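You operate a simulated robot arm through the tools that you are given. There is no shell and no other tool. Be economical: measure what you need, move in short steps, check, and stop when the job is done.

Carry out the task below with a simulated robot arm. There is one attempt and no reset: what you move stays moved.

TASK
Take the blue spool and put it on the green tray. Then put the blue brush from the top of the blue bench on the green tally board.

It is judged by the outcome, as a careful person would: the job done as asked, and still so three seconds after it is handed in. It fails if anything else is knocked over, pushed out of place, dropped, spilled or broken.

THE ROBOT
A 7-joint arm with a two-finger parallel gripper, fixed in place. Base frame: the origin is at the foot of the arm, x ahead of it, y to its left, z up; the work surface is at about z = 0. Lengths are in m, angles in rad, forces in N, time in s.
With the tool pointing down near the work surface it reaches from about 0.24 to 0.62 m from the base axis. Its first joint turns from -1.152 to 1.152 rad. Payload 2.6 kg.
Tool frame: the origin (TCP) lies between the finger pads and is the grasp point; the fingertips stand 0.03 m ahead of it; z points along the fingers, y is the line along which they close. The gripper opens to 0.094 m. The fingers are 0.028 m wide and 0.01 m thick; the gripper's body (0.05 by 0.096 m) begins 0.055 m behind the TCP.
Orientation is that of the tool frame in the base frame, as a unit quaternion [x, y, z, w]. With the fingers straight down and closing along the base's y, the tool's x points along the base's -x, its y along +y and its z along -z.

THE INTERFACE
- The arm moves only by the tool play_rows. Its argument "deltas" is text: rows parted by semicolons, each of 6 numbers parted by spaces: the shift along the tool's x, y, z in m, then the turn, a rotation vector about the tool's x, y, z in rad. In form: x y z ax ay az; .... A call has 1 to 8 rows; each row shifts and turns the commanded pose from where the row before left it, along the tool's axes as they then stand. "jaw" is the gripper command, from -1 (shut) to 1 (fully open), values between in proportion, set as the call begins (left out, the last holds). A row lasts 0.2 s, in which the tool goes at most 0.05 m and 0.15 rad; a call with a longer step from one row to the next is refused whole, and so is a gripper value outside its range. A pose out of reach is approached as far as the arm can. The call stops where the force on the tool passes 40 N (or 10 N more than at its start, if that is more) or the arm is blocked; 0.2 s more then pass. The fingers move at their own pace (about 0.072 m/s each) and stop on an object; they squeeze with about 44 N. The grip force told is the motor's: it shows also when the fingers shut on nothing. Time passes only in rows, and 0.2 s behind the last, so rows that do not move let the fingers close. It gives the time, the measured TCP pose, the force on the tool (base axes), the opening and the grip force at its end, in the units of the frame above (readings bear some noise).
- Cameras (640 x 400 px; columns grow to the right, rows downward): "scene" is fixed at [0.0377, 0.4348, 0.5622]; the picture's right is [-0.76, -0.65, 0.00], its down [-0.38, 0.45, -0.81] and it looks along [0.53, -0.61, -0.59] (base axes); focal length 326 px, centre (320, 200). "wrist" rides on the gripper at [-0.037, 0, -0.058] in the tool frame; the picture's right is [0.00, -1.00, 0.00], its down [0.97, 0.00, -0.24] and it looks along [0.24, 0.00, 0.97] (tool axes); focal length 218 px, centre (320, 200).
- capture(camera): a new picture of that camera. No time passes.
- probe_pixels(camera, pixels): for up to 12 pixels [column, row] of the newest picture of that camera ("zoom" is the newest enlarged one), the place [x, y, z] in the base frame of the surface seen there, good to about 0.003 m. No time passes.
- inspect(camera, box): a new picture of the part [left, top, right, bottom] of that camera's present view, enlarged. No time passes.
- job_done(): hands the job in; it is judged then, once.

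Work in short steps. Measure before you move; look again where a grasp or a placing could have gone wrong, and mend it. You have 80 turns and 46 pictures in all, the two below and enlarged ones among them. Open the gripper and draw the arm clear of the work before you hand the job in, unless the task says otherwise; then end with one line.

The tools are called after "Call:" by a JSON object that holds its "op" and its "data". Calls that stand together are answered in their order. play_rows: Moves the arm, as the interface text tells. Its arguments: {"type":"object","properties":{"deltas":{"type":"string"},"jaw":{"type":"number"}},"required":["deltas"]} The other tools are called the same way: capture (camera) takes a picture; probe_pixels (camera, pixels) gives the place of the surface under pixels of a picture; inspect (camera, box) takes an enlarged picture of a part of a camera's view; job_done () hands the job in.

At the start:

```text
time_s: 0.0
eef_pos: [0.4244, 0.0522, 0.3164]
ee_rot: [0.0, 1.0, -0.001, 0.0]
ft_force: [-0.2, 0.7, 0.2]
width: 0.0938
gripper_force: 0.1
```

scene: 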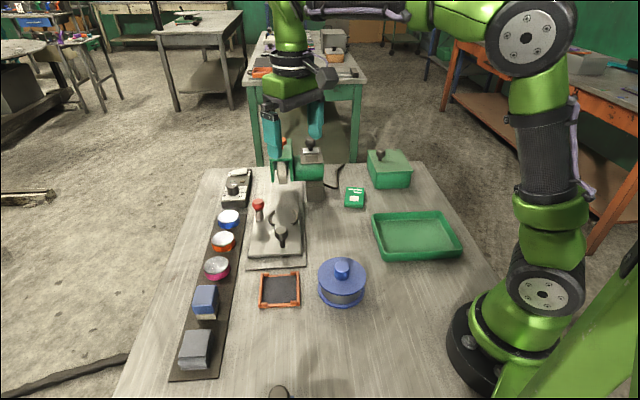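
wrist: 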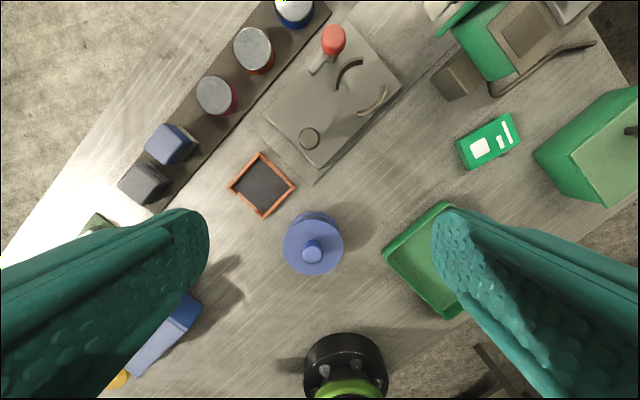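

The pictures show a blue round item at scene (342,282), a green tray at (416,236), and something blue at wrist (165,330). I'll take a closer look at these.

Call:
{"op": "inspect", "data": {"camera": "scene", "box": [160, 140, 480, 400]}}

Call:
{"op": "inspect", "data": {"camera": "wrist", "box": [60, 180, 380, 400]}}

Call:
{"op": "probe_pixels", "data": {"camera": "scene", "pixels": [[342, 265], [342, 275], [342, 300], [322, 275], [363, 275], [416, 236], [378, 216], [442, 214], [458, 245], [384, 256], [355, 197], [278, 392]]}}

Call:
{"op": "probe_pixels", "data": {"camera": "wrist", "pixels": [[313, 252], [165, 335], [190, 305], [120, 380], [95, 225], [488, 142], [262, 185], [167, 145], [142, 185], [240, 285], [425, 265], [312, 220]]}}

```text
1.54 times, centred on (320, 270) of scene
```

zoom: 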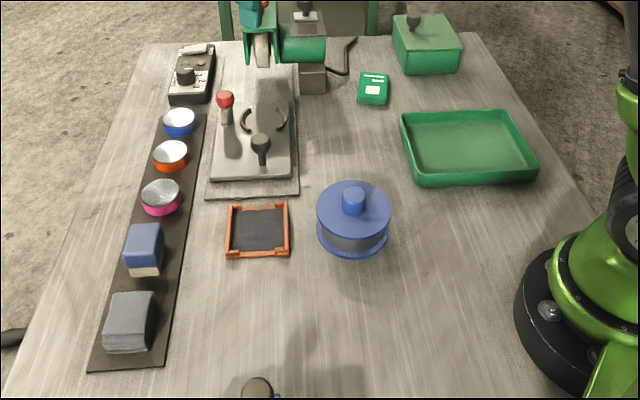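

```text
1.82 times, centred on (220, 290) of wrist
```

zoom: 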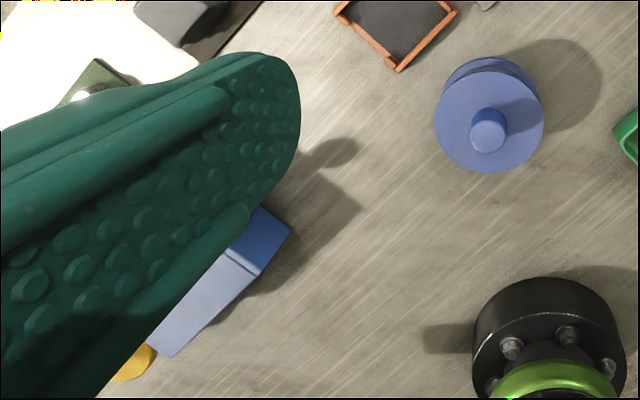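

```text
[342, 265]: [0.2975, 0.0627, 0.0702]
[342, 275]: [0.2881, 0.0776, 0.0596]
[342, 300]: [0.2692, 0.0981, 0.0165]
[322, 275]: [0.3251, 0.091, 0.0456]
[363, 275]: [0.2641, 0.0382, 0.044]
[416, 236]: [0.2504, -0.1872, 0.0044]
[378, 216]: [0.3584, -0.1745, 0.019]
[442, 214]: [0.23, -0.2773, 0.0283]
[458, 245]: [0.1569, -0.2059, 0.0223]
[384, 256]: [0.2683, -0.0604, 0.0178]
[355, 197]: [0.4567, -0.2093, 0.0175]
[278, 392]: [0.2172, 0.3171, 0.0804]
```

```text
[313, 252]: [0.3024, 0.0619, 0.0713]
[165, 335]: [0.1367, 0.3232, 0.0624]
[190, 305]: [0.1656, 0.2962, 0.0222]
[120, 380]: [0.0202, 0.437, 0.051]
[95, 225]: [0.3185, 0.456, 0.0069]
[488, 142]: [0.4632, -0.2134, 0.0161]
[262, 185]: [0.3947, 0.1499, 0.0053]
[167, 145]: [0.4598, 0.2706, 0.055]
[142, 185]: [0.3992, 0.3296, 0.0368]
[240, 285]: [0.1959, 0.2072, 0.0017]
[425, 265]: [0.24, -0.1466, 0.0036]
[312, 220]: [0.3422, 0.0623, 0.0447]
```

The spool is at about (0.30, 0.06) with its knob top at z≈0.071. The bench on the left, around (0.14, 0.32), is hidden by a finger, so I'll move the camera over there.

Call:
{"op": "play_rows", "data": {"deltas": "0.028 0.038 -0.007 0 0 0;0.028 0.038 -0.007 0 0 0;0.028 0.038 -0.007 0 0 0;0.028 0.038 -0.007 0 0 0;0.028 0.038 -0.007 0 0 0;0.028 0.038 -0.007 0 0 0"}}

Call:
{"op": "capture", "data": {"camera": "wrist"}}

```text
time_s: 1.4
eef_pos: [0.2534, 0.2805, 0.3576]
ee_rot: [0.001, 1.0, 0.001, 0.0]
ft_force: [0.2, 0.6, 0.0]
width: 0.0941
gripper_force: 0.1
```

```text
41 pictures are left
```

wrist: 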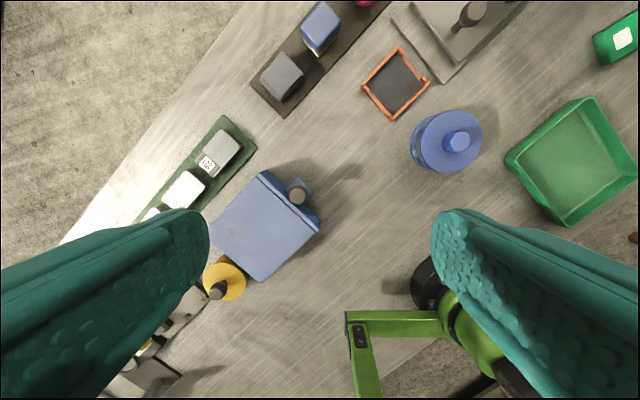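

A blue box with a knob is at (265,225), and a green board with blocks is at (200,170). I'll enlarge both.

Call:
{"op": "inspect", "data": {"camera": "wrist", "box": [130, 100, 350, 310]}}

Call:
{"op": "probe_pixels", "data": {"camera": "wrist", "pixels": [[265, 175], [315, 225], [262, 278], [215, 225], [265, 225], [297, 195], [222, 275], [230, 150], [240, 125], [185, 190], [250, 148], [175, 165]]}}

```text
1.90 times, centred on (240, 205) of wrist
```

zoom: 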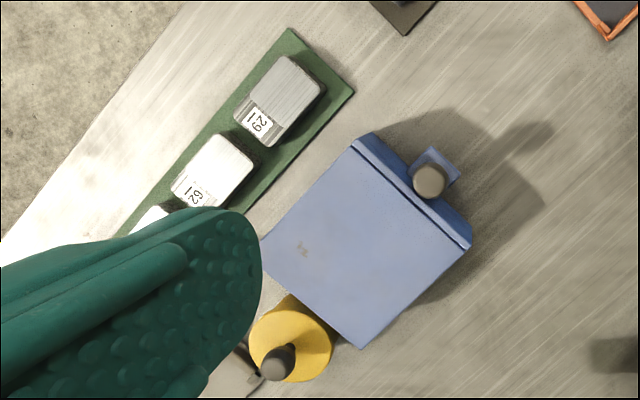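

```text
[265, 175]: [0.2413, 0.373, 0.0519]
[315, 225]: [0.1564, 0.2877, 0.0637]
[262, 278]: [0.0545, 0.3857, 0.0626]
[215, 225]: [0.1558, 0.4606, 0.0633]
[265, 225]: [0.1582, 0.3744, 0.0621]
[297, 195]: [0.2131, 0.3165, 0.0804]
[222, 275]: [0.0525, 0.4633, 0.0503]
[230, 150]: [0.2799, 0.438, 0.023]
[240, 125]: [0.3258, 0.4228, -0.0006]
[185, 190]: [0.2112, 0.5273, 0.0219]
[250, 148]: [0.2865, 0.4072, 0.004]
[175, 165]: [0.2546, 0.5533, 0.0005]
```

The blue box looks like a drawer unit, and I don't see a brush on it. I'll check the strip items and the scene view now that the arm has moved.

Call:
{"op": "capture", "data": {"camera": "scene"}}

Call:
{"op": "inspect", "data": {"camera": "wrist", "box": [240, 0, 480, 150]}}

```text
39 pictures are left
```

scene: 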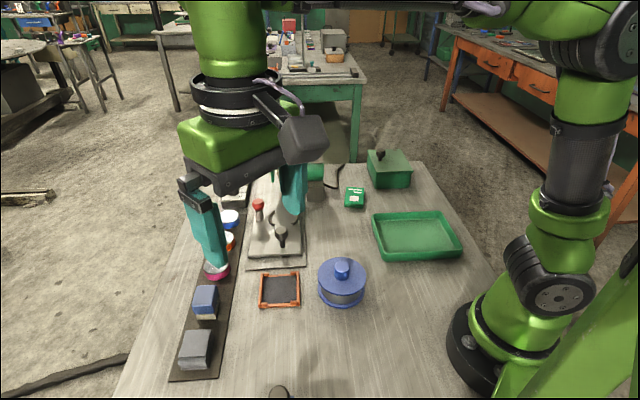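

```text
2.67 times, centred on (360, 75) of wrist
```

zoom: 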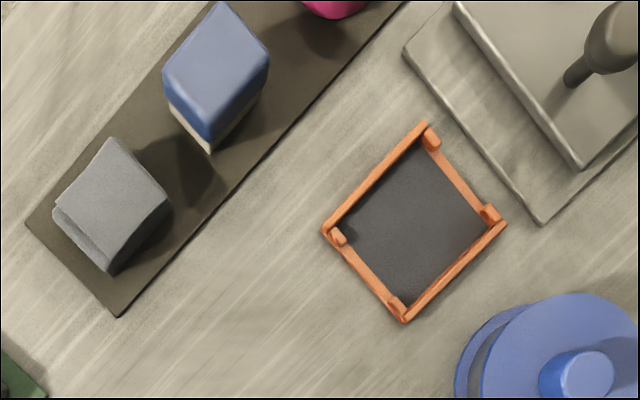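

The blue box has something standing at its front edge (wrist 297,193, z≈0.080). I'll look at it obliquely from the front by turning the tool 45° and tilting it.

Call:
{"op": "play_rows", "data": {"deltas": "-0.034 -0.034 0.005 0 0 0;-0.034 -0.034 0.005 0 0 0;0 0 0 0 0 0.131;0 0 0 0 0 0.131;0 0 0 0 0 0.131;0 0 0 0 0 0.131;0 0 0 0 0 0.131;0 0 0 0 0 0.131"}}

Call:
{"op": "play_rows", "data": {"deltas": "0 0 0 0 0.14 0;0 0 0 0 0.14 0;0 0 0 0 0.14 0"}}

Call:
{"op": "capture", "data": {"camera": "wrist"}}

```text
time_s: 3.2
eef_pos: [0.3242, 0.2121, 0.349]
ee_rot: [0.384, 0.923, 0.0, 0.0]
ft_force: [-0.1, 1.1, -0.2]
width: 0.0943
gripper_force: 0.0
```

```text
time_s: 4.0
eef_pos: [0.3237, 0.2119, 0.3497]
ee_rot: [0.374, 0.903, 0.08, -0.193]
ft_force: [-0.6, 0.1, 0.1]
width: 0.0941
gripper_force: 0.0
```

```text
37 pictures are left
```

wrist: 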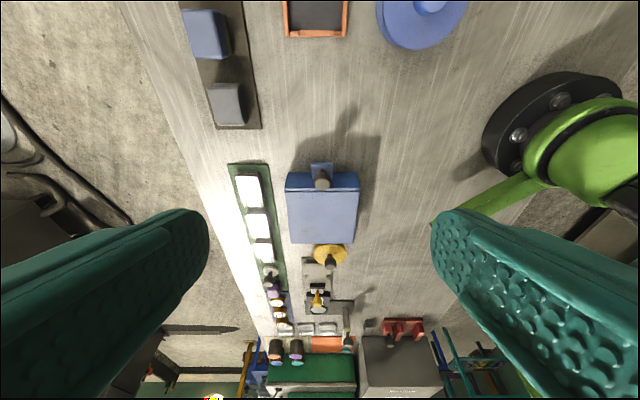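

Call:
{"op": "inspect", "data": {"camera": "wrist", "box": [220, 145, 440, 400]}}

Call:
{"op": "inspect", "data": {"camera": "wrist", "box": [270, 145, 380, 215]}}

Call:
{"op": "probe_pixels", "data": {"camera": "wrist", "pixels": [[322, 175], [322, 186], [320, 215], [320, 183], [405, 370], [400, 325], [318, 300], [310, 380], [325, 265], [248, 190], [275, 290], [330, 345]]}}

```text
1.57 times, centred on (330, 272) of wrist
```

zoom: 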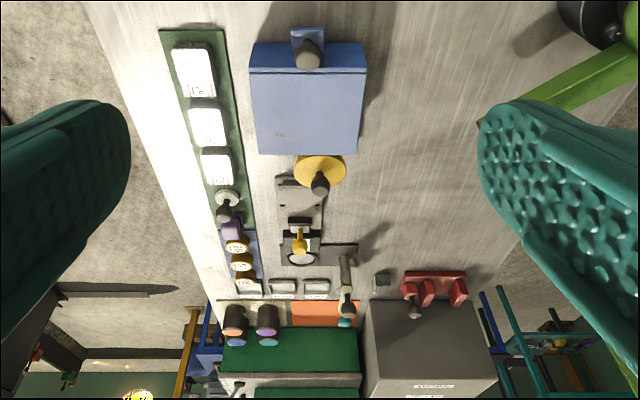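

```text
5.71 times, centred on (325, 180) of wrist
```

zoom: 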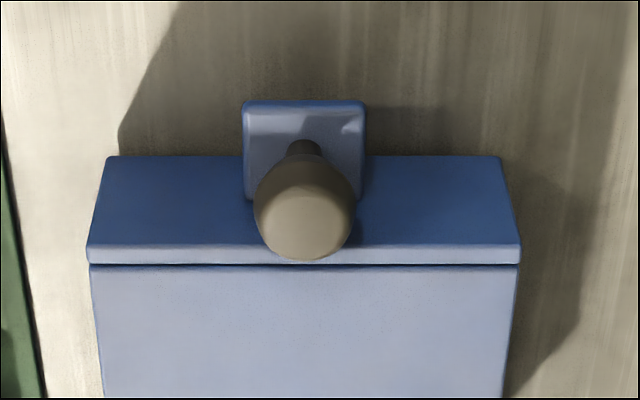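

```text
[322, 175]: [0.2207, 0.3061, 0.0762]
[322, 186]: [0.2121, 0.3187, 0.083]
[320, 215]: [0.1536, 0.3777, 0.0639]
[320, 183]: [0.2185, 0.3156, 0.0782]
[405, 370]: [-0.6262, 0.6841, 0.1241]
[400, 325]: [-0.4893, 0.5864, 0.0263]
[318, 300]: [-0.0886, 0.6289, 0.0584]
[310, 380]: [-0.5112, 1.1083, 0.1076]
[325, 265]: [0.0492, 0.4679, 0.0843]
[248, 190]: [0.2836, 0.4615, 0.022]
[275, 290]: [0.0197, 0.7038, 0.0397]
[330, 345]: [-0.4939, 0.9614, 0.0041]
```

No brush on this box. I'll look at the far and right parts of the table by undoing the tilt and turn, moving right, and tilting to look ahead.

Call:
{"op": "play_rows", "data": {"deltas": "0 0 0 0 -0.14 0;0 0 0 0 -0.14 0;0 0 0 0 -0.14 0"}}

Call:
{"op": "play_rows", "data": {"deltas": "0 0 -0.01 0 0 -0.131;0 0 -0.01 0 0 -0.131;0 0 -0.01 0 0 -0.131;0 0 -0.01 0 0 -0.131;0 0 -0.01 0 0 -0.131;0 0 -0.01 0 0 -0.131;0 -0.05 0 0 0 0;0 -0.05 0 0 0 0"}}

Call:
{"op": "play_rows", "data": {"deltas": "0 -0.05 0 0 0 0;0 -0.05 0 0 0 0;0 -0.05 0 0 0 0;0 0 0 0 -0.14 0;0 0 0 0 -0.14 0;0 0 0 0 -0.14 0;0 0 0 0 -0.14 0"}}

Call:
{"op": "capture", "data": {"camera": "wrist"}}

```text
time_s: 4.8
eef_pos: [0.3243, 0.2116, 0.3503]
ee_rot: [0.384, 0.924, 0.0, 0.0]
ft_force: [0.3, -0.1, -0.4]
width: 0.0941
gripper_force: 0.0
```

```text
time_s: 6.6
eef_pos: [0.3252, 0.1122, 0.4106]
ee_rot: [0.0, 1.0, 0.0, 0.0]
ft_force: [0.7, -0.4, -0.1]
width: 0.0943
gripper_force: 0.1
```

```text
time_s: 8.2
eef_pos: [0.323, -0.039, 0.4098]
ee_rot: [0.0, 0.961, 0.001, 0.277]
ft_force: [0.6, -0.2, 0.1]
width: 0.0939
gripper_force: 0.1
```

```text
34 pictures are left
```

wrist: 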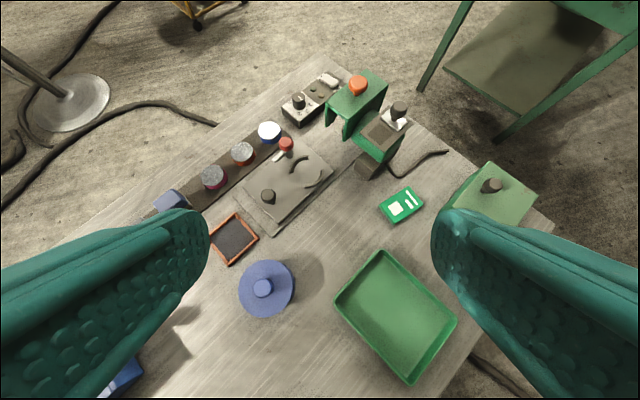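

Call:
{"op": "inspect", "data": {"camera": "wrist", "box": [360, 170, 440, 240]}}

Call:
{"op": "inspect", "data": {"camera": "wrist", "box": [260, 50, 560, 240]}}

Call:
{"op": "probe_pixels", "data": {"camera": "wrist", "pixels": [[383, 208], [401, 222], [421, 203], [405, 190], [402, 206], [420, 225], [395, 300], [376, 255], [337, 305], [410, 378], [454, 322], [263, 287]]}}

```text
5.71 times, centred on (400, 205) of wrist
```

zoom: 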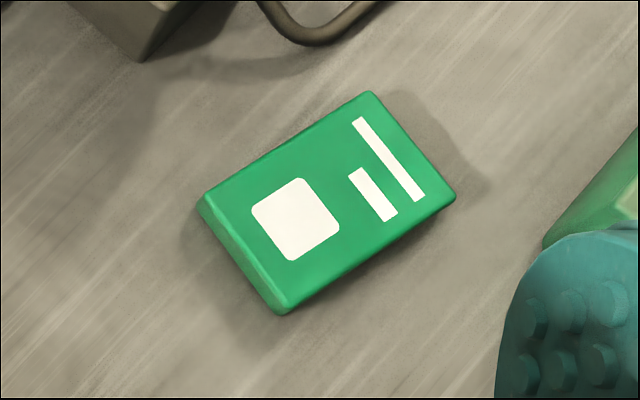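

```text
2.11 times, centred on (410, 145) of wrist
```

zoom: 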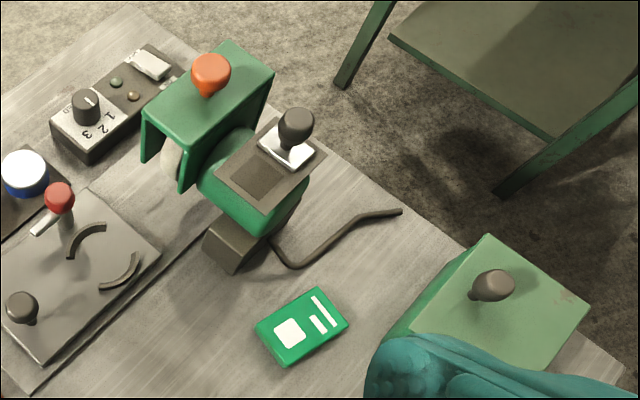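

```text
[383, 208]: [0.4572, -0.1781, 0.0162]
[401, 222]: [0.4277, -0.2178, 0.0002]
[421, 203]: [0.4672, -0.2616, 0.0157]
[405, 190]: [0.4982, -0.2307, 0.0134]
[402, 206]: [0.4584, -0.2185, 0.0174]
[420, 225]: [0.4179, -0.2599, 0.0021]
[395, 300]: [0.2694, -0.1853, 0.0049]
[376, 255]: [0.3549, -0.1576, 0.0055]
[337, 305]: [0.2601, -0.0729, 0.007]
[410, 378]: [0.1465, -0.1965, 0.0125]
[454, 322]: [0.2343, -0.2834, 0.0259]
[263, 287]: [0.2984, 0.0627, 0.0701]
```

The green card at (402,204) is only a small labelled box. The green strip with number counters near the blue box looks more like a tally board, and I'll study it closer later. First the spool: I'll level the tool and go above its knob at (0.299, 0.0625).

Call:
{"op": "play_rows", "data": {"deltas": "0 0 0 0 0.14 0;0 0 0 0 0.14 0;0 0 0 0 0.14 0;0 0 0 0 0.14 0;0.008 0.034 0.03 0 0 0;0.008 0.034 0.03 0 0 0;0.008 0.034 0.03 0 0 0;0 0 0.05 0 0 0"}}

Call:
{"op": "capture", "data": {"camera": "wrist"}}

Call:
{"op": "inspect", "data": {"camera": "scene", "box": [290, 240, 390, 320]}}

Call:
{"op": "probe_pixels", "data": {"camera": "zoom", "pixels": [[330, 130], [330, 165], [330, 195], [330, 215], [230, 180], [440, 180], [330, 280], [330, 360]]}}

```text
time_s: 10.0
eef_pos: [0.2996, 0.0641, 0.2695]
ee_rot: [0.0, 1.0, 0.001, 0.001]
ft_force: [-0.1, 0.3, 0.3]
width: 0.0944
gripper_force: 0.1
```

```text
31 pictures are left
```

wrist: 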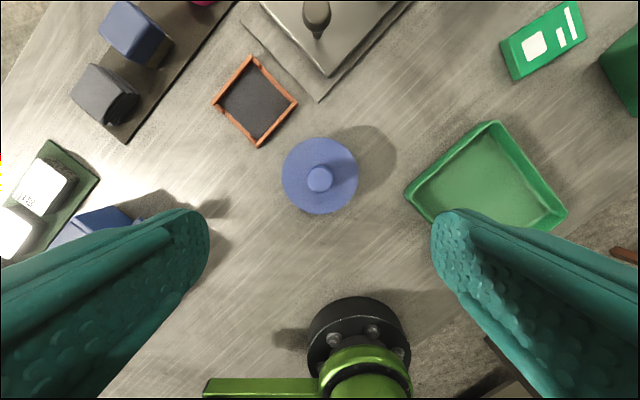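

```text
5.00 times, centred on (340, 280) of scene
```

zoom: 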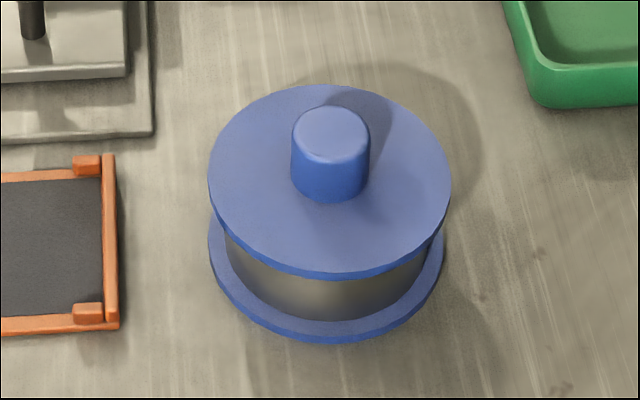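

```text
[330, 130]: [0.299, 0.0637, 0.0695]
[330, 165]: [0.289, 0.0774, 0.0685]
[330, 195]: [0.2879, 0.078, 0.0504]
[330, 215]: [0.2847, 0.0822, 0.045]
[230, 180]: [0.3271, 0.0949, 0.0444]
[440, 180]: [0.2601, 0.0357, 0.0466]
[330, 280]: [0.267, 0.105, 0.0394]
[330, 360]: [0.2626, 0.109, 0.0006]
```

The knob is centred under the tool at (0.2985, 0.064) and spans z 0.045–0.070. I'll descend so the fingertips sit just above the flange, with TCP z≈0.079.

Call:
{"op": "play_rows", "data": {"deltas": "0.001 0 0.047 0 0 0;0 0 0.047 0 0 0;0 0 0.047 0 0 0;0 0 0.03 0 0 0;0 0 0.0185 0 0 0", "jaw": 0}}

Call:
{"op": "play_rows", "data": {"deltas": "0 0 0 0 0 0;0 0 0 0 0 0;0 0 0 0 0 0;0 0 0 0 0 0", "jaw": -1}}

Call:
{"op": "play_rows", "data": {"deltas": "0 0 -0.02 0 0 0;0 0 -0.04 0 0 0;0 0 -0.04 0 0 0"}}

Call:
{"op": "capture", "data": {"camera": "scene"}}

```text
time_s: 11.2
eef_pos: [0.2979, 0.0644, 0.0785]
ee_rot: [0.0, 1.0, -0.001, 0.001]
ft_force: [0.5, 0.1, 0.3]
width: 0.0468
gripper_force: 0.0
```

```text
time_s: 12.2
eef_pos: [0.2982, 0.0635, 0.0797]
ee_rot: [-0.001, 1.0, -0.001, -0.001]
ft_force: [0.2, -0.4, 0.4]
width: 0.0312
gripper_force: 44.1
```

```text
time_s: 13.0
eef_pos: [0.3002, 0.0631, 0.1785]
ee_rot: [0.0, 1.0, 0.0, 0.0]
ft_force: [0.2, -0.8, -9.6]
width: 0.0312
gripper_force: 43.7
```

```text
29 pictures are left
```

scene: 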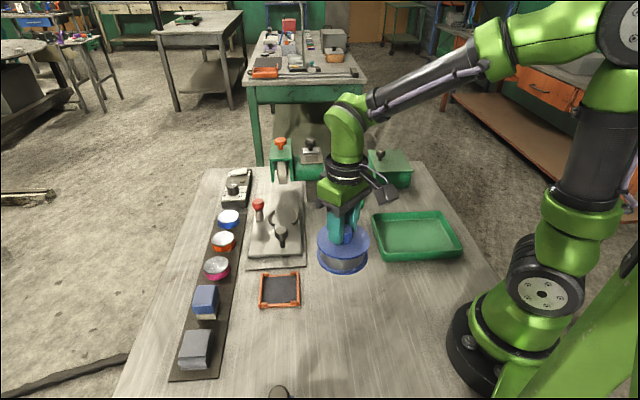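

The spool is held, with about 9.6 N of weight showing. The tray centre is at about (0.25, −0.178), so I'll carry the spool there.

Call:
{"op": "play_rows", "data": {"deltas": "0.0083 -0.0402 0 0 0 0;0.0083 -0.0402 0 0 0 0;0.0083 -0.0402 0 0 0 0;0.0083 -0.0402 0 0 0 0;0.0083 -0.0402 0 0 0 0;0.0083 -0.0402 0 0 0 0"}}

Call:
{"op": "capture", "data": {"camera": "scene"}}

```text
time_s: 14.4
eef_pos: [0.2479, -0.1776, 0.1805]
ee_rot: [0.001, 1.0, 0.0, 0.001]
ft_force: [0.8, -0.3, -9.3]
width: 0.0315
gripper_force: 44.0
```

```text
28 pictures are left
```

scene: 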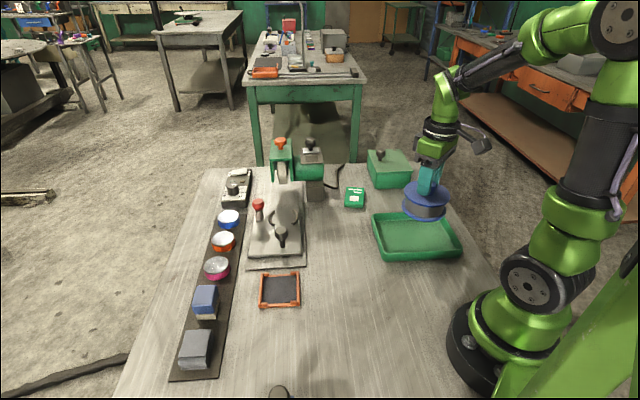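

The spool is above the tray and clear of its walls. I'll lower it, release and rise.

Call:
{"op": "play_rows", "data": {"deltas": "0 0 0.04 0 0 0;0 0 0.03 0 0 0;0 0 0.015 0 0 0;0 0 0.008 0 0 0;0 0 0.003 0 0 0"}}

```text
time_s: 15.6
eef_pos: [0.2485, -0.1777, 0.0835]
ee_rot: [0.0, 1.0, 0.0, 0.0]
ft_force: [0.1, 0.3, -8.7]
width: 0.0317
gripper_force: 43.5
```

Call:
{"op": "play_rows", "data": {"deltas": "0 0 0.002 0 0 0;0 0 0 0 0 0"}}

```text
time_s: 16.2
eef_pos: [0.2495, -0.1775, 0.0831]
ee_rot: [0.002, 1.0, 0.0, 0.001]
ft_force: [-2.4, 0.5, 2.6]
width: 0.0313
gripper_force: 43.6
stopped in row 2: the force on the tool passed its limit (the readings are from after the stop); the commanded pose is now the measured one
```

Contact has been made, so I release with a moderate opening and rise.

Call:
{"op": "play_rows", "data": {"deltas": "0 0 0 0 0 0;0 0 0 0 0 0", "jaw": 0.1}}

Call:
{"op": "play_rows", "data": {"deltas": "0 0 -0.03 0 0 0;0 0 -0.05 0 0 0;0 0 -0.05 0 0 0;0 0 -0.05 0 0 0"}}

Call:
{"op": "capture", "data": {"camera": "scene"}}

```text
time_s: 16.8
eef_pos: [0.2503, -0.1777, 0.0833]
ee_rot: [0.002, 1.0, -0.001, 0.002]
ft_force: [-0.5, 0.3, 0.3]
width: 0.0515
gripper_force: 0.1
```

```text
time_s: 17.8
eef_pos: [0.249, -0.1783, 0.2641]
ee_rot: [0.001, 1.0, 0.0, 0.0]
ft_force: [-0.7, 0.0, 0.2]
width: 0.0518
gripper_force: 0.0
```

```text
27 pictures are left
```

scene: 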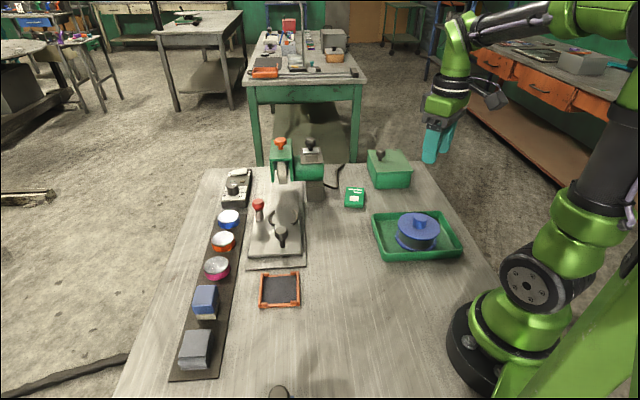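

The spool sits in the tray. Next I go back for a close oblique look at the blue box's top object.

Call:
{"op": "play_rows", "data": {"deltas": "-0.006 0.048 -0.002 0 0 0;-0.006 0.048 -0.002 0 0 0;-0.006 0.048 -0.002 0 0 0;-0.006 0.048 -0.002 0 0 0;-0.006 0.048 -0.002 0 0 0;-0.006 0.048 -0.002 0 0 0;-0.006 0.048 -0.002 0 0 0;-0.006 0.048 -0.002 0 0 0", "jaw": 1}}

Call:
{"op": "play_rows", "data": {"deltas": "0 0 0 0 0 0.131;0 0 0 0 0 0.131;0 0 0 0 0 0.131;0 0 0 0 0 0.131;0 0 0 0 0 0.131;0 0 0 0 0 0.131;0 0 0 0 0.14 0;0 0 0 0 0.14 0"}}

Call:
{"op": "capture", "data": {"camera": "wrist"}}

```text
time_s: 19.6
eef_pos: [0.2971, 0.2068, 0.2789]
ee_rot: [0.002, 1.0, 0.0, 0.002]
ft_force: [0.4, 0.2, 0.3]
width: 0.094
gripper_force: 0.2
```

```text
time_s: 21.4
eef_pos: [0.2974, 0.2064, 0.2782]
ee_rot: [0.38, 0.914, 0.055, -0.129]
ft_force: [0.5, -0.4, 0.5]
width: 0.094
gripper_force: 0.0
```

```text
26 pictures are left
```

wrist: 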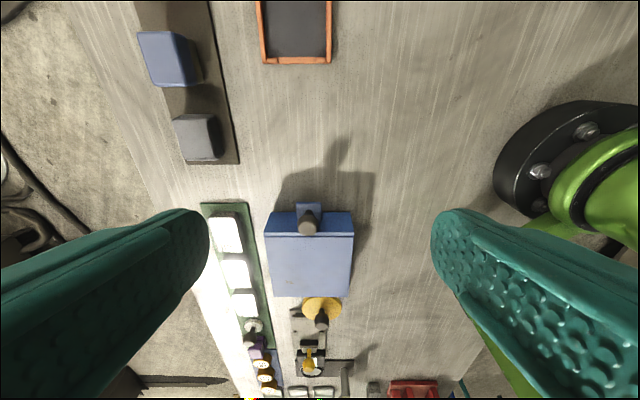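

Call:
{"op": "inspect", "data": {"camera": "wrist", "box": [255, 190, 365, 260]}}

Call:
{"op": "probe_pixels", "data": {"camera": "zoom", "pixels": [[250, 100], [350, 100], [250, 170], [355, 170], [310, 190], [310, 130], [150, 170], [450, 170], [300, 350], [310, 215], [200, 130], [300, 85]]}}

Call:
{"op": "inspect", "data": {"camera": "wrist", "box": [190, 190, 370, 400]}}

```text
5.71 times, centred on (310, 225) of wrist
```

zoom: 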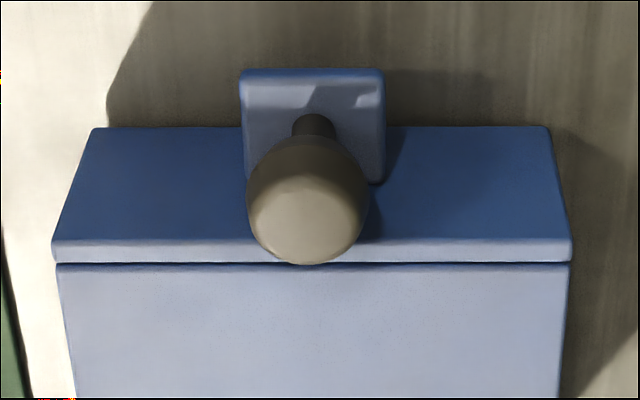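

```text
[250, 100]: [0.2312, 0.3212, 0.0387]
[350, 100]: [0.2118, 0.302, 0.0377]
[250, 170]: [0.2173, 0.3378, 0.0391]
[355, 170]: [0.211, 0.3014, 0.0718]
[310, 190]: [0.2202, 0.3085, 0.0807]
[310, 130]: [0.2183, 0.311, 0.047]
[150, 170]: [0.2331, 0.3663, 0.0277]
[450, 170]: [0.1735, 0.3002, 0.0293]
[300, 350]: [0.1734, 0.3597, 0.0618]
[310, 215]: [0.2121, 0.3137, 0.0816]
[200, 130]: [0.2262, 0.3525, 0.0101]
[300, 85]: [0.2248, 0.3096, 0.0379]
```

```text
1.90 times, centred on (280, 295) of wrist
```

zoom: 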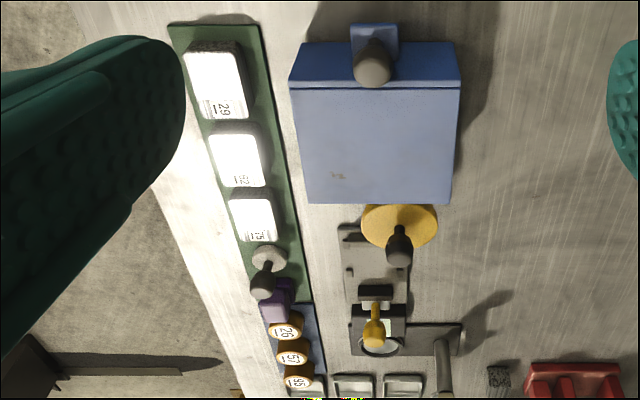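

The knob belongs to a latch on the front of the box (its plate is at z≈0.038), so it isn't a brush. There are more strips further back-left, so I'll move closer to survey them.

Call:
{"op": "play_rows", "data": {"deltas": "0.045 0.008 0 0 0 0;0.045 0.008 0 0 0 0;0.045 0.008 0 0 0 0;0.03 0 0 0 0 0;0 0 0 0 0.14 0"}}

Call:
{"op": "capture", "data": {"camera": "wrist"}}

```text
time_s: 22.6
eef_pos: [0.203, 0.3352, 0.3241]
ee_rot: [0.376, 0.903, 0.081, -0.192]
ft_force: [-0.3, -1.3, -0.4]
width: 0.094
gripper_force: 0.1
```

```text
23 pictures are left
```

wrist: 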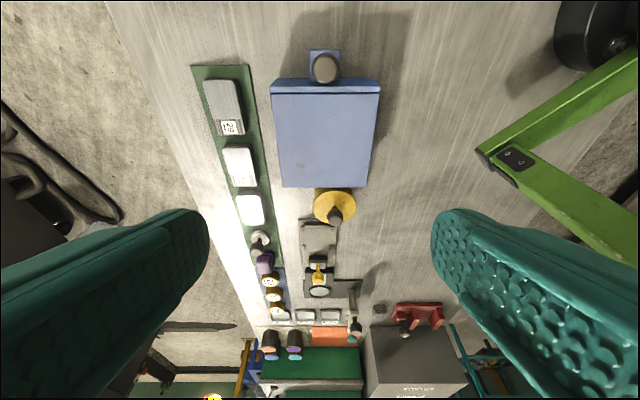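

Call:
{"op": "inspect", "data": {"camera": "wrist", "box": [200, 180, 400, 400]}}

Call:
{"op": "probe_pixels", "data": {"camera": "wrist", "pixels": [[260, 240], [265, 262], [272, 295], [282, 312], [320, 270], [320, 290], [325, 238], [345, 295], [330, 338], [195, 68], [248, 68], [257, 160]]}}

```text
1.82 times, centred on (300, 290) of wrist
```

zoom: 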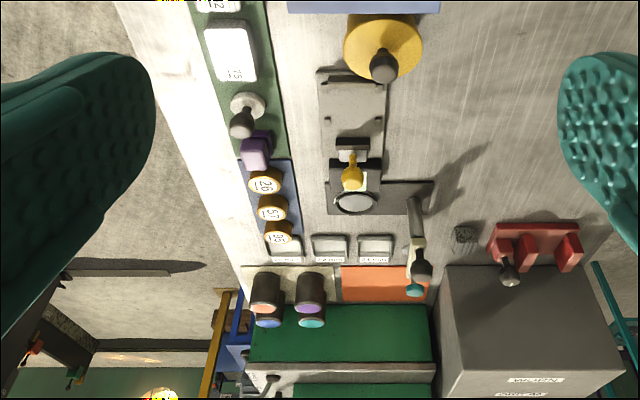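

```text
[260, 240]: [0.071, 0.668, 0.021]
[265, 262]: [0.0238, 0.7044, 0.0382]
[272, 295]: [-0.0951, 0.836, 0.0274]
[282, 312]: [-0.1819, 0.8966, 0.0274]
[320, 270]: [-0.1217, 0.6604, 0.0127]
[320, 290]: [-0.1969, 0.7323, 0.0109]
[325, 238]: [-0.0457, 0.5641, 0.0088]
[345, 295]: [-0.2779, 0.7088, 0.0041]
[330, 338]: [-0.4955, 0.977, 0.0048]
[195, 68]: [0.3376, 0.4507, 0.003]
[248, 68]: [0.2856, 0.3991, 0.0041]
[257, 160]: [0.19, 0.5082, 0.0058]
```

Nothing reachable here looks like a brush. The best candidate is the blue block with a cream underside on the dark strip near (0.46, 0.27), so I'll examine that from the scene and wrist cameras.

Call:
{"op": "inspect", "data": {"camera": "scene", "box": [165, 255, 265, 385]}}

Call:
{"op": "inspect", "data": {"camera": "scene", "box": [200, 130, 430, 275]}}

Call:
{"op": "inspect", "data": {"camera": "scene", "box": [230, 10, 380, 110]}}

```text
3.08 times, centred on (215, 320) of scene
```

zoom: 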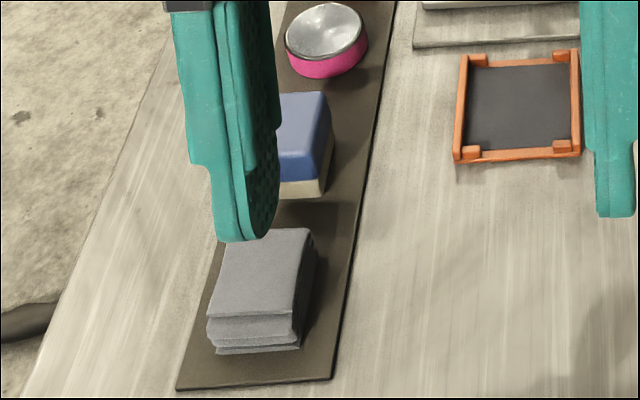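

```text
2.76 times, centred on (315, 202) of scene
```

zoom: 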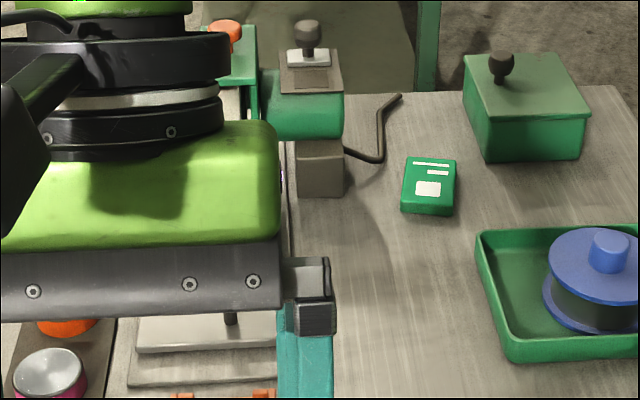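

```text
4.00 times, centred on (305, 60) of scene
```

zoom: 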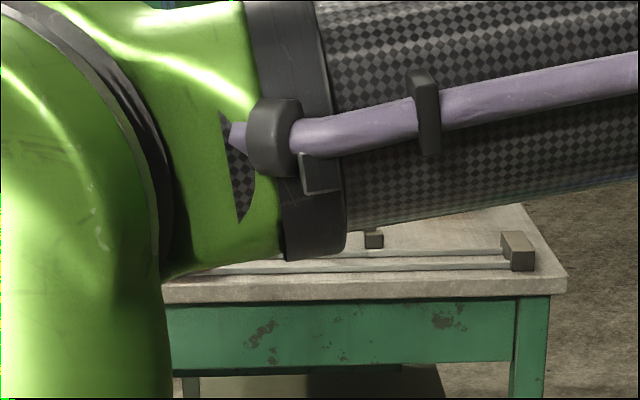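

Call:
{"op": "inspect", "data": {"camera": "wrist", "box": [260, 40, 390, 200]}}

Call:
{"op": "inspect", "data": {"camera": "wrist", "box": [190, 60, 290, 260]}}

```text
2.50 times, centred on (325, 120) of wrist
```

zoom: 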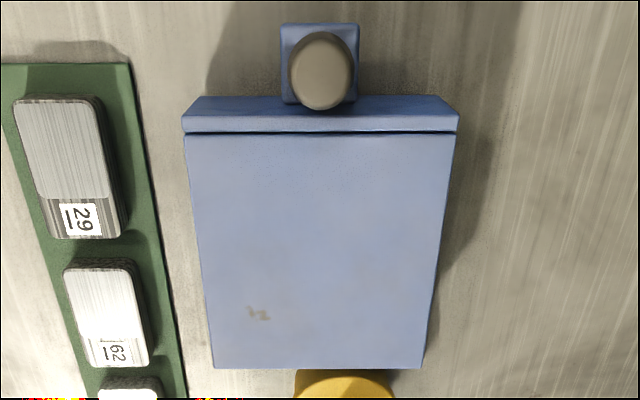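

```text
2.00 times, centred on (240, 160) of wrist
```

zoom: 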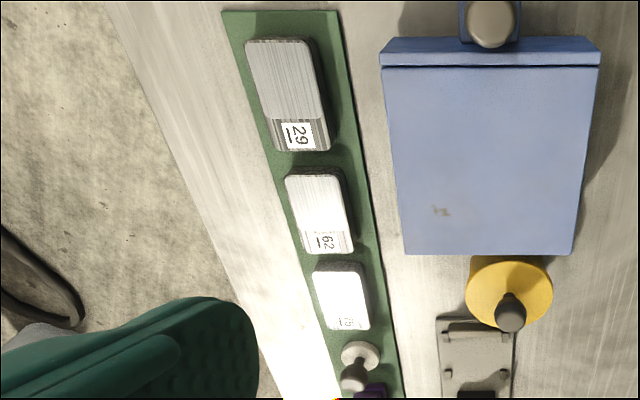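

There's nothing on the box top. Before deciding, I'll survey the far and right parts of the table along its long axis, because an object could be hidden behind the green case.

Call:
{"op": "play_rows", "data": {"deltas": "0 0 0 0 -0.14 0;0 0 0 0 -0.14 0;0 0 0 0 -0.14 0"}}

Call:
{"op": "play_rows", "data": {"deltas": "-0.04 -0.022 -0.015 0 0 0;-0.04 -0.022 -0.015 0 0 0;-0.04 -0.022 -0.015 0 0 0;-0.04 -0.022 -0.015 0 0 0;-0.04 -0.022 -0.015 0 0 0;-0.04 -0.022 -0.015 0 0 0;-0.04 -0.022 -0.015 0 0 0;-0.04 -0.022 -0.015 0 0 0"}}

Call:
{"op": "play_rows", "data": {"deltas": "0 -0.04 0 0 -0.14 0;0 -0.04 0 0 -0.14 0;0 0 0 0 -0.14 0"}}

Call:
{"op": "capture", "data": {"camera": "wrist"}}

```text
time_s: 23.4
eef_pos: [0.2035, 0.3354, 0.324]
ee_rot: [0.386, 0.923, 0.001, 0.002]
ft_force: [-0.1, -0.4, 0.8]
width: 0.094
gripper_force: 0.1
```

```text
time_s: 25.2
eef_pos: [0.3039, -0.0181, 0.445]
ee_rot: [0.385, 0.923, 0.001, 0.0]
ft_force: [0.1, -0.1, -0.8]
width: 0.094
gripper_force: 0.0
```

```text
time_s: 26.0
eef_pos: [0.2479, -0.073, 0.4449]
ee_rot: [0.376, 0.903, -0.08, 0.194]
ft_force: [-1.0, 0.3, -0.6]
width: 0.094
gripper_force: 0.1
```

```text
16 pictures are left
```

wrist: 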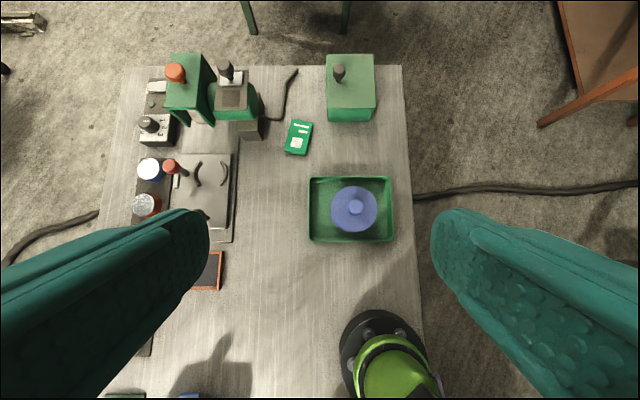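

The whole table has now been seen. The only blue brush is the blue-backed, cream-bristled block on the dark strip, and the bright green marked slab at (0.46, −0.22) is a possible board. I'll go over the brush to measure it.

Call:
{"op": "play_rows", "data": {"deltas": "0 0 0 0 0.14 0;0 0 0 0 0.14 0;0 0 0 0 0.14 0"}}

Call:
{"op": "play_rows", "data": {"deltas": "0.0118 0.0484 0 0 0 0;0.0118 0.0484 0 0 0 0;0.0118 0.0484 0 0 0 0;0.0118 0.0484 0 0 0 0;0.0118 0.0484 0 0 0 0;0.0118 0.0484 0 0 0 0;0.0118 0.0484 0 0 0 0;0.0118 0.0484 0 0 0 0"}}

Call:
{"op": "play_rows", "data": {"deltas": "0 0 0.05 0 0 0;0 0 0.05 0 0 0;0 0 0.05 0 0 0;0 0 0.03 0 0 0"}}

Call:
{"op": "capture", "data": {"camera": "wrist"}}

```text
time_s: 26.8
eef_pos: [0.2474, -0.0722, 0.4456]
ee_rot: [0.385, 0.923, 0.002, 0.001]
ft_force: [0.0, -0.5, -0.3]
width: 0.0938
gripper_force: 0.0
```

```text
time_s: 28.6
eef_pos: [0.4019, 0.206, 0.4336]
ee_rot: [0.386, 0.923, 0.002, 0.002]
ft_force: [0.9, 1.0, -0.7]
width: 0.0938
gripper_force: 0.0
out of reach, approached as far as the arm can: row 6, 7, 8
```

```text
time_s: 29.6
eef_pos: [0.4015, 0.2094, 0.2538]
ee_rot: [0.385, 0.923, 0.001, 0.001]
ft_force: [-0.3, -0.5, 0.5]
width: 0.094
gripper_force: 0.1
```

```text
15 pictures are left
```

wrist: 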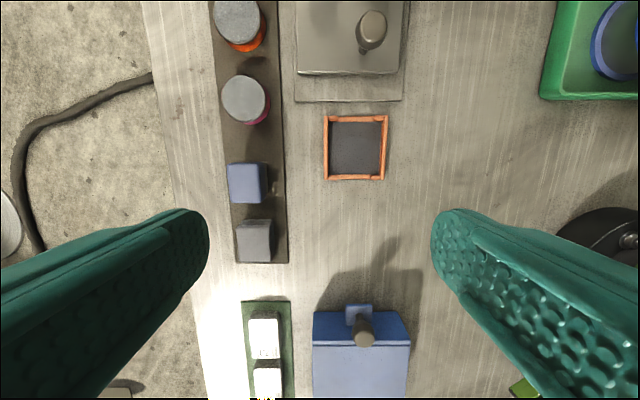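

Call:
{"op": "inspect", "data": {"camera": "wrist", "box": [210, 140, 300, 270]}}

Call:
{"op": "probe_pixels", "data": {"camera": "wrist", "pixels": [[231, 166], [258, 166], [231, 200], [258, 200], [245, 183], [265, 183], [265, 199], [265, 168], [222, 210], [283, 210], [255, 235], [270, 225]]}}

```text
3.08 times, centred on (255, 205) of wrist
```

zoom: 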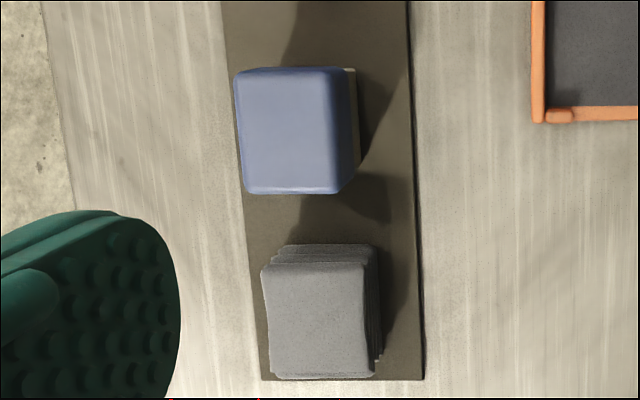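

```text
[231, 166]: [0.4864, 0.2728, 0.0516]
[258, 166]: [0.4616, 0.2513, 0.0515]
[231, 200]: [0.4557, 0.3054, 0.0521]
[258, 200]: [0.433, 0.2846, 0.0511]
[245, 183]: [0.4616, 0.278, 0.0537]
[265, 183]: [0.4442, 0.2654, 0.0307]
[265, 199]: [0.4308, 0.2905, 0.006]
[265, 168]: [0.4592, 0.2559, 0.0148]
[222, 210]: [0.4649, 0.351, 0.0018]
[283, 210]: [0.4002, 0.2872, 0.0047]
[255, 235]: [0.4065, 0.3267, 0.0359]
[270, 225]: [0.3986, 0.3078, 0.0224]
```

The brush top is centred at (0.459, 0.2785), about 0.034 wide across the strip and 0.043 long, with its top at z≈0.052. I'll move above it, then read the pose before descending.

Call:
{"op": "play_rows", "data": {"deltas": "0.0042 0.0448 0 0 0 0;0.0042 0.0448 0 0 0 0;0 0 0.05 0 0 0;0 0 0.04 0 0 0", "jaw": 0.5}}

Call:
{"op": "inspect", "data": {"camera": "wrist", "box": [200, 60, 440, 260]}}

Call:
{"op": "capture", "data": {"camera": "scene"}}

Call:
{"op": "probe_pixels", "data": {"camera": "scene", "pixels": [[347, 188], [364, 188], [345, 205], [363, 206], [355, 197], [350, 189], [360, 205]]}}

```text
time_s: 30.6
eef_pos: [0.4624, 0.2767, 0.1615]
ee_rot: [0.384, 0.923, 0.0, 0.001]
ft_force: [0.1, 0.1, -0.1]
width: 0.0702
gripper_force: 0.0
```

```text
2.00 times, centred on (320, 160) of wrist
```

zoom: 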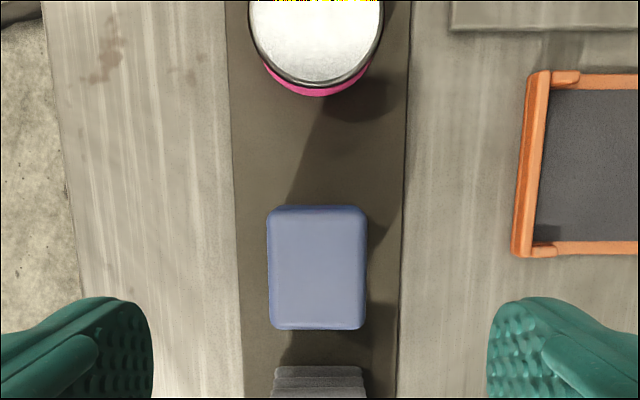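

```text
12 pictures are left
```

scene: 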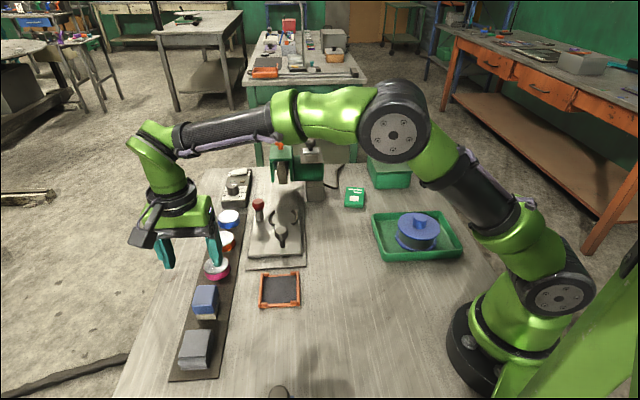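

```text
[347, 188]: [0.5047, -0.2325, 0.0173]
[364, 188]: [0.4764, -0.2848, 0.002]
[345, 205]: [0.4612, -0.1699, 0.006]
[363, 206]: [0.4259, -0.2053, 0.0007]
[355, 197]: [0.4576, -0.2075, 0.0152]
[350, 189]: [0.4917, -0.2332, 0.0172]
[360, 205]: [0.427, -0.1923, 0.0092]
```

The brush is centred between the fingers. I'll descend to TCP z≈0.047 and close.

Call:
{"op": "play_rows", "data": {"deltas": "0 0.001 0.045 0 0 0;0 0 0.04 0 0 0;0 0 0.0295 0 0 0"}}

Call:
{"op": "play_rows", "data": {"deltas": "0 0 0 0 0 0;0 0 0 0 0 0;0 0 0 0 0 0;0 0 0 0 0 0", "jaw": -1}}

Call:
{"op": "play_rows", "data": {"deltas": "0 0 -0.01 0 0 0;0 0 -0.02 0 0 0;0 0 -0.03 0 0 0"}}

Call:
{"op": "inspect", "data": {"camera": "scene", "box": [130, 180, 290, 380]}}

```text
time_s: 31.4
eef_pos: [0.4611, 0.2745, 0.0489]
ee_rot: [0.385, 0.923, 0.0, 0.001]
ft_force: [0.5, 0.2, 1.0]
width: 0.0706
gripper_force: 0.1
```

```text
time_s: 32.4
eef_pos: [0.4603, 0.2766, 0.0489]
ee_rot: [0.384, 0.923, 0.0, 0.002]
ft_force: [1.0, 1.6, 2.3]
width: 0.0436
gripper_force: 43.6
```

```text
time_s: 33.2
eef_pos: [0.4616, 0.2753, 0.1106]
ee_rot: [0.385, 0.923, 0.0, 0.0]
ft_force: [0.4, 0.3, 0.3]
width: 0.0434
gripper_force: 44.3
```

```text
2.00 times, centred on (210, 280) of scene
```

zoom: 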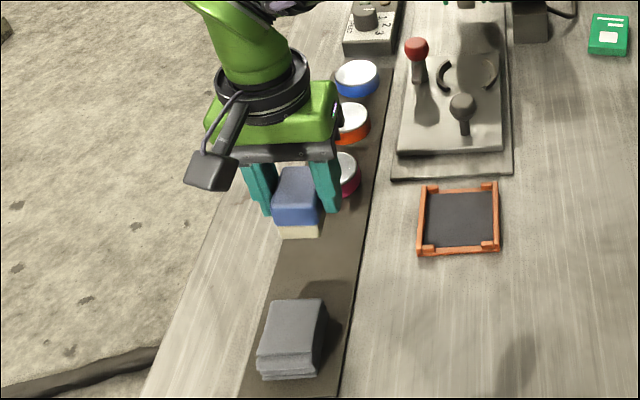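

The brush came up cleanly, so it's a free object. I'll lift higher and carry it toward the green slab at about (0.462, −0.22).

Call:
{"op": "play_rows", "data": {"deltas": "0 0 -0.05 0 0 0;0 0 -0.05 0 0 0;0 0 -0.04 0 0 0;-0.032 -0.0317 0 0 0 0;-0.032 -0.0317 0 0 0 0;-0.032 -0.0317 0 0 0 0;-0.032 -0.0317 0 0 0 0;-0.032 -0.0317 0 0 0 0"}}

Call:
{"op": "play_rows", "data": {"deltas": "-0.032 -0.0317 0 0 0 0;-0.032 -0.0317 0 0 0 0;-0.032 -0.0317 0 0 0 0;-0.032 -0.0317 0 0 0 0;-0.032 -0.0317 0 0 0 0"}}

Call:
{"op": "capture", "data": {"camera": "wrist"}}

```text
time_s: 35.0
eef_pos: [0.4612, 0.0494, 0.2491]
ee_rot: [0.385, 0.923, 0.0, 0.001]
ft_force: [0.1, 0.0, -0.3]
width: 0.0436
gripper_force: 44.0
```

```text
time_s: 36.2
eef_pos: [0.4646, -0.1738, 0.2497]
ee_rot: [0.384, 0.923, 0.001, 0.001]
ft_force: [-0.4, 0.6, -0.8]
width: 0.0435
gripper_force: 43.9
```

```text
10 pictures are left
```

wrist: 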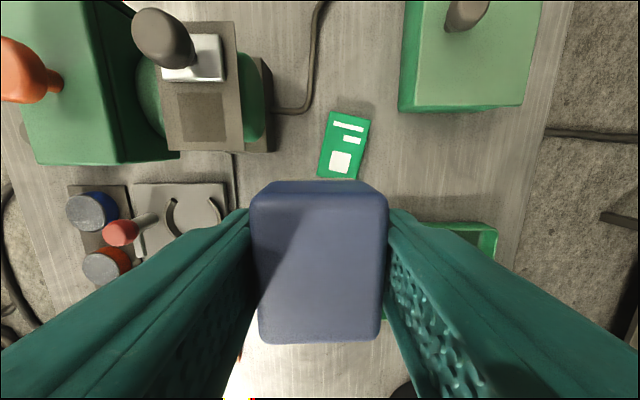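

Call:
{"op": "inspect", "data": {"camera": "wrist", "box": [240, 80, 420, 200]}}

Call:
{"op": "probe_pixels", "data": {"camera": "wrist", "pixels": [[331, 114], [369, 122], [319, 173], [353, 178], [344, 145], [240, 60], [240, 140], [270, 100], [165, 40], [408, 105], [312, 60], [255, 100]]}}

```text
3.33 times, centred on (330, 140) of wrist
```

zoom: 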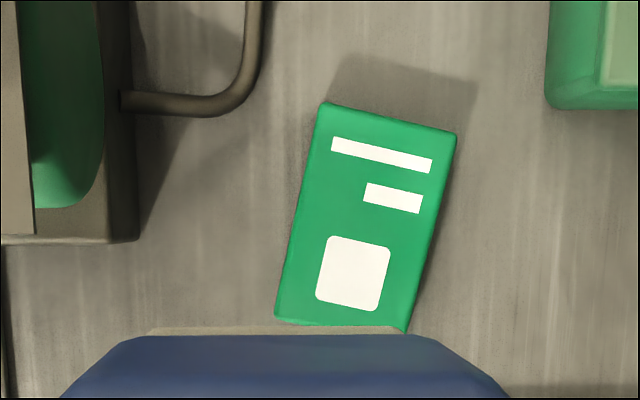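

```text
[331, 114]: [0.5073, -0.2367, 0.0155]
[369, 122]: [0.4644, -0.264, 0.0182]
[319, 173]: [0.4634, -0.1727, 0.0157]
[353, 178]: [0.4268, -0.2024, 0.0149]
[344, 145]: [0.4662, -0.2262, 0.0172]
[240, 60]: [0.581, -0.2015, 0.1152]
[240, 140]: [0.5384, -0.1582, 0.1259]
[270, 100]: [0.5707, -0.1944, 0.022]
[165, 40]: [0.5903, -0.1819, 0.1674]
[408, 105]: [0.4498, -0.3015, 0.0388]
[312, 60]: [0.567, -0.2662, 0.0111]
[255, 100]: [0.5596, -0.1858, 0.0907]
```

The slab's centre is (0.4655, −0.219), its top is at z≈0.0165, and its long axis is turned about 0.2 rad from the tool. I'll move over it, align, and descend partway.

Call:
{"op": "play_rows", "data": {"deltas": "-0.0335 -0.031 0 0 0 0;0 0 0 0 0 0.1;0 0 0 0 0 0.1;0 0 0.05 0 0 0;0 0 0.05 0 0 0;0 0 0.03 0 0 0;0 0 0.02 0 0 0"}}

Call:
{"op": "inspect", "data": {"camera": "scene", "box": [280, 130, 440, 240]}}

Call:
{"op": "capture", "data": {"camera": "wrist"}}

```text
time_s: 37.8
eef_pos: [0.4648, -0.2206, 0.0978]
ee_rot: [0.475, 0.88, 0.001, 0.0]
ft_force: [0.1, -0.3, -0.4]
width: 0.0435
gripper_force: 44.0
```

```text
3.64 times, centred on (360, 185) of scene
```

zoom: 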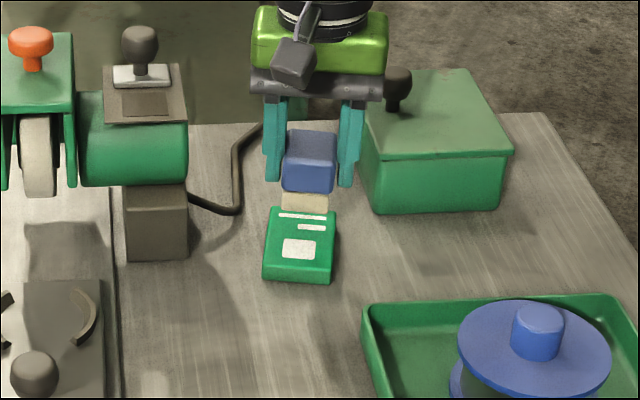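

```text
7 pictures are left
```

wrist: 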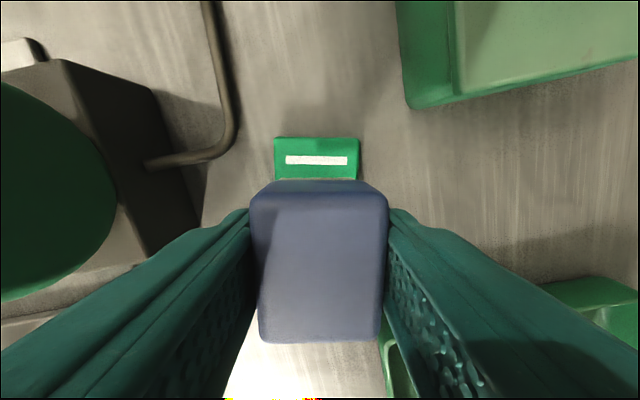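

Alignment is good: the slab spans 275–358 px and the brush is centred at about 320. I'll descend gently to contact, with TCP expected at about 0.061.

Call:
{"op": "play_rows", "data": {"deltas": "0 0 0.025 0 0 0;0 0 0.008 0 0 0;0 0 0.002 0 0 0;0 0 0 0 0 0"}}

Call:
{"op": "inspect", "data": {"camera": "scene", "box": [320, 150, 400, 220]}}

```text
time_s: 38.8
eef_pos: [0.4639, -0.22, 0.0641]
ee_rot: [0.475, 0.88, 0.001, 0.0]
ft_force: [-0.3, -0.3, -0.8]
width: 0.0436
gripper_force: 44.5
```

```text
5.71 times, centred on (360, 185) of scene
```

zoom: 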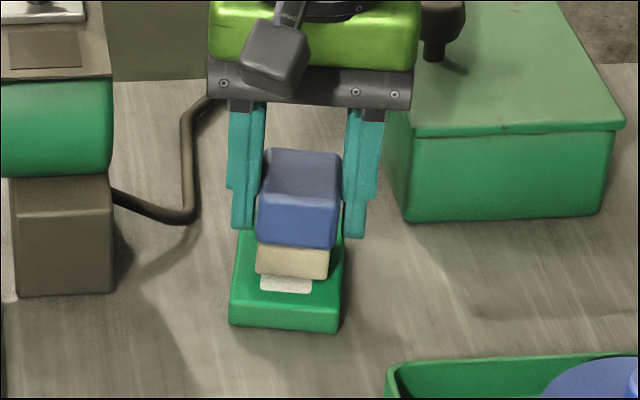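

Call:
{"op": "play_rows", "data": {"deltas": "0 0 0.0015 0 0 0;0 0 0.001 0 0 0;0 0 0.001 0 0 0;0 0 0 0 0 0"}}

```text
time_s: 39.8
eef_pos: [0.4635, -0.2211, 0.061]
ee_rot: [0.475, 0.88, 0.0, 0.001]
ft_force: [0.1, -1.3, 3.6]
width: 0.0437
gripper_force: 44.0
```

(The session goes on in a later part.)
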